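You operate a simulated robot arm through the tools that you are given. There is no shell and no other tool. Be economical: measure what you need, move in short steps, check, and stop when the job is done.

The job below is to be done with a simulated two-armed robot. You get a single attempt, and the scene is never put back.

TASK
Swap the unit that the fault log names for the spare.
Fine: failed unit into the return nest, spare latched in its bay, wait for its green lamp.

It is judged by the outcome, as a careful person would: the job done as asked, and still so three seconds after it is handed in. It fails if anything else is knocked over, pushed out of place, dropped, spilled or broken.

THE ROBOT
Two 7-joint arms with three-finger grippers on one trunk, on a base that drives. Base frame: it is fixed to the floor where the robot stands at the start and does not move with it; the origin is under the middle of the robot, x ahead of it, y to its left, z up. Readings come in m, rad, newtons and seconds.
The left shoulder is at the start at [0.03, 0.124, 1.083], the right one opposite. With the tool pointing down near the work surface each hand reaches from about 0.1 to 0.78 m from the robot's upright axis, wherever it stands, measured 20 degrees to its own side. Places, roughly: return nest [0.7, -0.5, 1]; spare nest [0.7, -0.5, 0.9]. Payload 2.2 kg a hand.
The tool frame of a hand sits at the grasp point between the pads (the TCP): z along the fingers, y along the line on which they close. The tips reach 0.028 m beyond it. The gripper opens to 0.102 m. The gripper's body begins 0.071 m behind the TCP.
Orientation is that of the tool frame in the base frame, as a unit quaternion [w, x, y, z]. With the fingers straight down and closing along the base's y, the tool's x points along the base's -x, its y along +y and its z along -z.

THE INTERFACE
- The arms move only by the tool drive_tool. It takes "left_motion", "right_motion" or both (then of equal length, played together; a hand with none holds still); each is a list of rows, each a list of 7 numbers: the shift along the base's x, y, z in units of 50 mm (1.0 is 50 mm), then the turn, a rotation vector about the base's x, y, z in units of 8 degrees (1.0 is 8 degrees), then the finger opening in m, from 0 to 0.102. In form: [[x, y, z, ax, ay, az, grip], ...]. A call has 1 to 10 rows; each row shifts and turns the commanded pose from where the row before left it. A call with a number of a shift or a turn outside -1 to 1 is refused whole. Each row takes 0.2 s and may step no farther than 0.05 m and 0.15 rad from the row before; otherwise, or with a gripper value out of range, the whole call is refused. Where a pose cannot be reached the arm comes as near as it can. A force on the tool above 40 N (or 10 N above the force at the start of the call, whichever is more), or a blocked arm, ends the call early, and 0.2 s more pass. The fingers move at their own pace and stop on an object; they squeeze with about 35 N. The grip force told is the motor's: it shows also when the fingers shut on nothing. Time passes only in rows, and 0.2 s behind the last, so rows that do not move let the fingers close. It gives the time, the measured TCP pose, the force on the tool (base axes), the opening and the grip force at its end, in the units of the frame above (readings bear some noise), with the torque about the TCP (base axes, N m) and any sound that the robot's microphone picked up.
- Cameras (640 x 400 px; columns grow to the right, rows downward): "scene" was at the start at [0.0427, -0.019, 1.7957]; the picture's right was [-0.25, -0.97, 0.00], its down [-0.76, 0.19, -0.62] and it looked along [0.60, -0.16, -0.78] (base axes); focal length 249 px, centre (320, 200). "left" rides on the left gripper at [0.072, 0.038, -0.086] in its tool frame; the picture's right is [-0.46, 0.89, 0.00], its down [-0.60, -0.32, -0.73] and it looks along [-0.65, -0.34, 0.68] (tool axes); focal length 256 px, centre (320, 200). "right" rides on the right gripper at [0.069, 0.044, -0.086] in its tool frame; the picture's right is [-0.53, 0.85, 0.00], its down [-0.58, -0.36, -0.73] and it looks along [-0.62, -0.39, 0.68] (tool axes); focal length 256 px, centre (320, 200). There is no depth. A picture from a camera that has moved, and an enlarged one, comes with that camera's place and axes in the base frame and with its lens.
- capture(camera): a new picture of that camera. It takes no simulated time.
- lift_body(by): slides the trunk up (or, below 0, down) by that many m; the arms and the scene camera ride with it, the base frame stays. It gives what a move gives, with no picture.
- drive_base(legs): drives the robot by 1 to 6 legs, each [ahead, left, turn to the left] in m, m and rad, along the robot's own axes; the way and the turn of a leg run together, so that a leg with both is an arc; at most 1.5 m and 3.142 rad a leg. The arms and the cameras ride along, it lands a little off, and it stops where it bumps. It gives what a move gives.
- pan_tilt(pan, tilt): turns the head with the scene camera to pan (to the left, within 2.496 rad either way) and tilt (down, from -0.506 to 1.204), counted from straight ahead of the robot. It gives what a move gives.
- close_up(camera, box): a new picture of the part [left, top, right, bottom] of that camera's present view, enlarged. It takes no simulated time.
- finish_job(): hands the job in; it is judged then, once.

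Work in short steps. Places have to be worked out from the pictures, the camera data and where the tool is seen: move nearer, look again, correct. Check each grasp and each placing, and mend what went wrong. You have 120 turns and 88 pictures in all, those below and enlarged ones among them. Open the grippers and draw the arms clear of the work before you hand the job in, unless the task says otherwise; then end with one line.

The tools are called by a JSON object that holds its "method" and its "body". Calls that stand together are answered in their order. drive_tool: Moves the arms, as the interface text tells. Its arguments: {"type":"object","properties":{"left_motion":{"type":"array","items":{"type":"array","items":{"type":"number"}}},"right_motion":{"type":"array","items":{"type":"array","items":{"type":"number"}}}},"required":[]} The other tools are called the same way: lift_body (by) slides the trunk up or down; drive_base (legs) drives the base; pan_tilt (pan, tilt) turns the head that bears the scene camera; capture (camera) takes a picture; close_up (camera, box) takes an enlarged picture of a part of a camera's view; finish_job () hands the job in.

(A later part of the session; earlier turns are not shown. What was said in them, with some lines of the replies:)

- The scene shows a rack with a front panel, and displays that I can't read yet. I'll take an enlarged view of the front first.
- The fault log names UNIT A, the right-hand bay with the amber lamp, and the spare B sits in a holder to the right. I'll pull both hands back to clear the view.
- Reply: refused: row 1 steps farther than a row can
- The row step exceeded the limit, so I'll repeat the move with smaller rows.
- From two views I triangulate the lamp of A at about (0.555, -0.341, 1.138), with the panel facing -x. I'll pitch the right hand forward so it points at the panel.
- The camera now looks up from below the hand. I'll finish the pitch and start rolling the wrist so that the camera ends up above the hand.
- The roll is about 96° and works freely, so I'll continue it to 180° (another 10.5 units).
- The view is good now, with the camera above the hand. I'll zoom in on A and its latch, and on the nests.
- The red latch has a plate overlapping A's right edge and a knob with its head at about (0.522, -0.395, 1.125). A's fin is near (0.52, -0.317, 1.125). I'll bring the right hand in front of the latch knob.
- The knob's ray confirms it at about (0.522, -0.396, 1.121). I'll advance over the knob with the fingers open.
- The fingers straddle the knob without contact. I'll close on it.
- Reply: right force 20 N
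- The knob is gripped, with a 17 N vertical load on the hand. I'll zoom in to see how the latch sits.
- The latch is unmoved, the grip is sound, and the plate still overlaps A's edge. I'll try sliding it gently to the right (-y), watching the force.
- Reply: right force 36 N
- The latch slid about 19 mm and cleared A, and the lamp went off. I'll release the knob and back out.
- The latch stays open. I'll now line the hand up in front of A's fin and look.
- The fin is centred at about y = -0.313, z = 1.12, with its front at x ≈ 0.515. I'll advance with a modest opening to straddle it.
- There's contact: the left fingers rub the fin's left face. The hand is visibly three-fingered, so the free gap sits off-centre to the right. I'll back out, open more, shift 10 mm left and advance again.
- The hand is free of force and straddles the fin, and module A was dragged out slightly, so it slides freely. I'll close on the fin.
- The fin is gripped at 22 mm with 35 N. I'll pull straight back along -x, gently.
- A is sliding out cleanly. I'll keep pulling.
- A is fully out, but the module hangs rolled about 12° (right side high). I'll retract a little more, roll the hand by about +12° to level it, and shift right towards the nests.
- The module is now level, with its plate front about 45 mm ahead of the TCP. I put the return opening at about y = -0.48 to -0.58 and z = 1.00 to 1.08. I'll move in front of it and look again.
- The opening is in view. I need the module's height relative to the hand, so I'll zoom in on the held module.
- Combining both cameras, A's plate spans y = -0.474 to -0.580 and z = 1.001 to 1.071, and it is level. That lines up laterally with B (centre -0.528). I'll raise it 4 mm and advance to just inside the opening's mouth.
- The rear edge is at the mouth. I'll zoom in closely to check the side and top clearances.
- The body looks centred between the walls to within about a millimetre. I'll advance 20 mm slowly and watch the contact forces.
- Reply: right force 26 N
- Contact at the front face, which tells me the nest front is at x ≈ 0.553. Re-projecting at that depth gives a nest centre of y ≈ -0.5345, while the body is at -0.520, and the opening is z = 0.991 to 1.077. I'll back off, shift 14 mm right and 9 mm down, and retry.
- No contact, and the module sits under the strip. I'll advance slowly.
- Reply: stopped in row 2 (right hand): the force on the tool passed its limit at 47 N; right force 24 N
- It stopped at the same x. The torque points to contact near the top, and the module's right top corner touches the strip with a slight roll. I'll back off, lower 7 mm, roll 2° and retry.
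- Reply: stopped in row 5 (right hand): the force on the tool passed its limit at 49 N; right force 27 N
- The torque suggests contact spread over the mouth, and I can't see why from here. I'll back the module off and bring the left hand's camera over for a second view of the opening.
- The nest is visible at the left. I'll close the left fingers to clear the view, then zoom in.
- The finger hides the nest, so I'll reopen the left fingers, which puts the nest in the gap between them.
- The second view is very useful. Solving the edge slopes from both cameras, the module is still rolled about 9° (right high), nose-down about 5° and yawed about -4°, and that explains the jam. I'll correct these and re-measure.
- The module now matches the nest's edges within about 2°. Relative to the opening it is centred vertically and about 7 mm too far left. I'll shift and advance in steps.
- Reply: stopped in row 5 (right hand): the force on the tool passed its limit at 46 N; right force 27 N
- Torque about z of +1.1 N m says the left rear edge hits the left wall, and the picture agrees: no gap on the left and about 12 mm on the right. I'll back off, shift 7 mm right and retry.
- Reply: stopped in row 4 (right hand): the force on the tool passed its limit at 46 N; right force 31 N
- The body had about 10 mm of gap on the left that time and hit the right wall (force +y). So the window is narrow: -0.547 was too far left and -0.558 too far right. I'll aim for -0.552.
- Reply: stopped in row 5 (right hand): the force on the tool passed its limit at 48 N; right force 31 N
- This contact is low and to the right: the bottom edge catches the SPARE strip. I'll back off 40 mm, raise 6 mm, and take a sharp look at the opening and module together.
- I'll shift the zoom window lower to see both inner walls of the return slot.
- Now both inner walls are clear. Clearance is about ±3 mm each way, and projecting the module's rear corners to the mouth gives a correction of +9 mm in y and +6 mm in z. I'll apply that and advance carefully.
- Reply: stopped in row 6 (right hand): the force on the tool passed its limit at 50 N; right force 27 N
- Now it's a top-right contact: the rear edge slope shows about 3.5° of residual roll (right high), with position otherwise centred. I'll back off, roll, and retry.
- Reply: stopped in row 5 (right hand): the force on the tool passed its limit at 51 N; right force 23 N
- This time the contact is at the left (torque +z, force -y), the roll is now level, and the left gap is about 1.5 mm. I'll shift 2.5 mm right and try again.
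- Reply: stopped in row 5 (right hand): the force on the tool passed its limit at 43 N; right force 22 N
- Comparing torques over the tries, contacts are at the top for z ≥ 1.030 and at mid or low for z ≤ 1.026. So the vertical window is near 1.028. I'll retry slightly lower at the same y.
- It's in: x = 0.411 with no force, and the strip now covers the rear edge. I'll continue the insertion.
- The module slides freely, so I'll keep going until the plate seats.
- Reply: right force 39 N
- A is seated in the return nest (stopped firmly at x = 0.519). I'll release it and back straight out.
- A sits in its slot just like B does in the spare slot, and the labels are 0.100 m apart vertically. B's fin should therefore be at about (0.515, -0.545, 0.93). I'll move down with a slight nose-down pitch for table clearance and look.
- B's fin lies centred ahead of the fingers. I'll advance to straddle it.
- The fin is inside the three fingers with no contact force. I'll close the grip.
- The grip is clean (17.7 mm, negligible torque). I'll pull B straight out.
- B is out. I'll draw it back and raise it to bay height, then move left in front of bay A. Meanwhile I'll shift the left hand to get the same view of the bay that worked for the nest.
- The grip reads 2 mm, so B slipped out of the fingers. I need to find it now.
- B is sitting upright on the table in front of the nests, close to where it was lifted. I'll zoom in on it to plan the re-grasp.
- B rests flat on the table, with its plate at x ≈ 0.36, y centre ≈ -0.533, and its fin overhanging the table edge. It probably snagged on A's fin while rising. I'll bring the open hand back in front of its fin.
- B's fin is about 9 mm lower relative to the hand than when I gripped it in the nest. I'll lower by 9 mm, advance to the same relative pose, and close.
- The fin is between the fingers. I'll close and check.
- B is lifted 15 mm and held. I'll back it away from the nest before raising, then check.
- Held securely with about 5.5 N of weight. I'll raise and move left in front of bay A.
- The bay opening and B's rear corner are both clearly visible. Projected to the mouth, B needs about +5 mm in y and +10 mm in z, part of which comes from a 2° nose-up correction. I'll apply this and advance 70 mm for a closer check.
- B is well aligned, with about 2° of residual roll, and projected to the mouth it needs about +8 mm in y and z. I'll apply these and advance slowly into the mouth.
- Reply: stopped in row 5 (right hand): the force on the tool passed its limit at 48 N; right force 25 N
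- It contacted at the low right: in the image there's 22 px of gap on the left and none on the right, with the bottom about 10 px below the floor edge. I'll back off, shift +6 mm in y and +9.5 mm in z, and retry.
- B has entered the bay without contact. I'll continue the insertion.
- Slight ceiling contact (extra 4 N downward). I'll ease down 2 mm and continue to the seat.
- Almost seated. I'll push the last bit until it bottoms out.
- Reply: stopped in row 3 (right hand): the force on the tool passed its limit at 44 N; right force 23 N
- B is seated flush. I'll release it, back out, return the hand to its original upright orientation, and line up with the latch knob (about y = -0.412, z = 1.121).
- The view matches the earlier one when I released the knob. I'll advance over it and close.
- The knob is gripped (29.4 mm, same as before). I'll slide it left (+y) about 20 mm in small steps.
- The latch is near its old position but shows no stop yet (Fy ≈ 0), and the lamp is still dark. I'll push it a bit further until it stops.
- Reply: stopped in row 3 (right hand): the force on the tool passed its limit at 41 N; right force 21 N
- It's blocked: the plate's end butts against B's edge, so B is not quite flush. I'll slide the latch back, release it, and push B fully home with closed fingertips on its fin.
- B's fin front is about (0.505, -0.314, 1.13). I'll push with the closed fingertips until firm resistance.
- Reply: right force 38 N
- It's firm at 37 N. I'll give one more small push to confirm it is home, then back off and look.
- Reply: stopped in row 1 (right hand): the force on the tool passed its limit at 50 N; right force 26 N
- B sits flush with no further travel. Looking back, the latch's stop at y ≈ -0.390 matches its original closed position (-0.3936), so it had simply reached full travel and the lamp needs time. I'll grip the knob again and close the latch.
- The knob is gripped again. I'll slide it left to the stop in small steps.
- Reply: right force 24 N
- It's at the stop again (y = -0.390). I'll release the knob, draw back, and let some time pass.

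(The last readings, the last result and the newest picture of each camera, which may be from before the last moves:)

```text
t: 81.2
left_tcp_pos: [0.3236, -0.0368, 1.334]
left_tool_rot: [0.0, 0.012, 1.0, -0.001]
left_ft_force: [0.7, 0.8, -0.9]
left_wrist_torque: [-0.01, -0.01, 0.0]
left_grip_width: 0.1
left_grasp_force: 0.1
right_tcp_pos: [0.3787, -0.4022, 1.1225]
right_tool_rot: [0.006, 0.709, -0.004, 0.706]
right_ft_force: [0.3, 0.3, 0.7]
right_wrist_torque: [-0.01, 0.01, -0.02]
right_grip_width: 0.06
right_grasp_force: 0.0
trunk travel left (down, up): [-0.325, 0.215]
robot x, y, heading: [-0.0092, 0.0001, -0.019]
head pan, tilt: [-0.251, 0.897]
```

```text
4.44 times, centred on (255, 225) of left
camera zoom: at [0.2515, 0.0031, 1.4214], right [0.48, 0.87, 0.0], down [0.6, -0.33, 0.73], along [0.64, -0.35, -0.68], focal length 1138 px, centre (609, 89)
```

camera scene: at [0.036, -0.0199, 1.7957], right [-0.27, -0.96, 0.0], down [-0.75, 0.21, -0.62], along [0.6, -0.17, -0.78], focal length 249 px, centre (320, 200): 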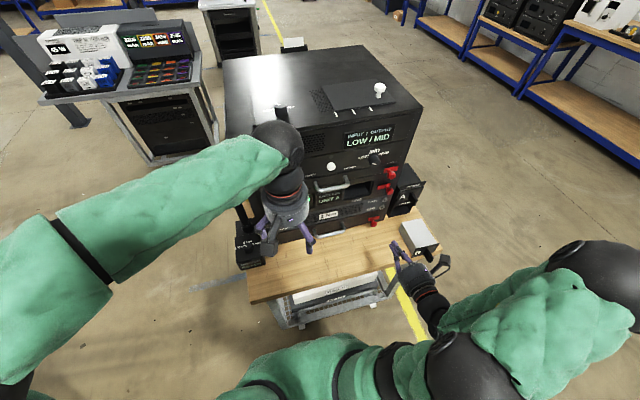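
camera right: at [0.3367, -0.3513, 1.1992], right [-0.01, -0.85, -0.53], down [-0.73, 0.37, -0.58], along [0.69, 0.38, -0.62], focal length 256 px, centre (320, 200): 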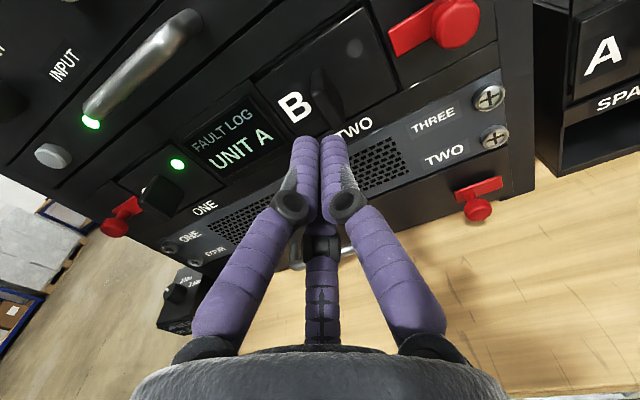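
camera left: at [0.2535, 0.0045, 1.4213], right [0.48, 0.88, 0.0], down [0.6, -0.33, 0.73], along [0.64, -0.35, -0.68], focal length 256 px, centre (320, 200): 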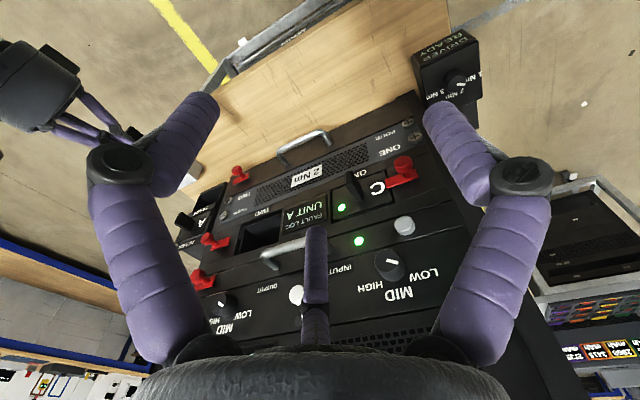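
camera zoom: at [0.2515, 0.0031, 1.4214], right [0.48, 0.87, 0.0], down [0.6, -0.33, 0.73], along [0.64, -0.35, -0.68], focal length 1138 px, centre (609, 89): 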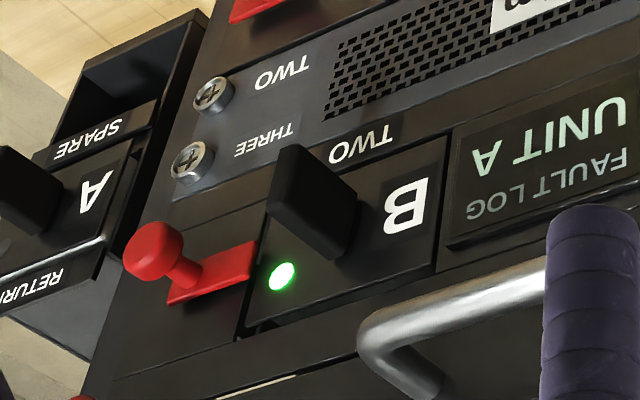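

B's lamp is green, the latch overlaps its edge, and A is in the RETURN slot. I'll open the grippers and draw both arms clear.

{"method": "drive_tool", "body": {"right_motion": [[-0.9, 0, 0, 0, 0, 0, 0.1], [-0.9, 0, 0.2, 0, 0, 0, 0.1], [0, 0, 0, 0, 0, 0, 0.1]], "left_motion": [[-0.6, 0.4, 0.3, 0, 0, 0, 0.1], [-0.6, 0.4, 0.3, 0, 0, 0, 0.1], [0, 0, 0, 0, 0, 0, 0.1]]}}

{"method": "close_up", "body": {"camera": "scene", "box": [290, 130, 450, 250]}}

```text
t: 82.0
left_tcp_pos: [0.264, 0.0033, 1.3633]
left_tool_rot: [-0.001, 0.011, 1.0, 0.0]
left_ft_force: [0.5, -0.8, -0.3]
left_wrist_torque: [0.02, 0.01, 0.02]
left_grip_width: 0.0998
left_grasp_force: 0.1
right_tcp_pos: [0.2896, -0.4016, 1.1344]
right_tool_rot: [0.005, 0.709, -0.003, 0.705]
right_ft_force: [0.9, -0.1, -0.6]
right_wrist_torque: [-0.03, -0.01, 0.03]
right_grip_width: 0.1
right_grasp_force: 0.1
trunk travel left (down, up): [-0.325, 0.215]
robot x, y, heading: [-0.0096, 0.0004, -0.019]
head pan, tilt: [-0.251, 0.897]
```

```text
3.33 times, centred on (370, 190) of scene
camera zoom: at [0.0354, -0.0214, 1.7956], right [-0.27, -0.96, 0.0], down [-0.75, 0.21, -0.62], along [0.6, -0.17, -0.78], focal length 830 px, centre (153, 233)
```

zoom: 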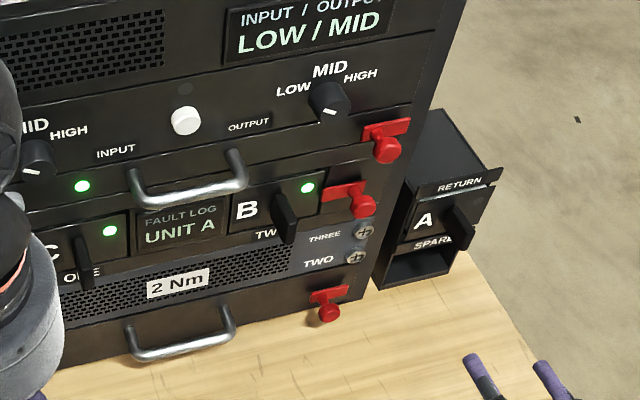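

B is latched with a green lamp, A is in the return nest, and both arms are clear, so I'm handing the job in.

{"method": "finish_job", "body": {}}

```text
The job is handed in.
```

Failed unit A is in the return nest and spare B is latched in its bay with a green lamp, but B slipped from the gripper and landed upright on the table partway through. I re-gripped it and fitted it normally.
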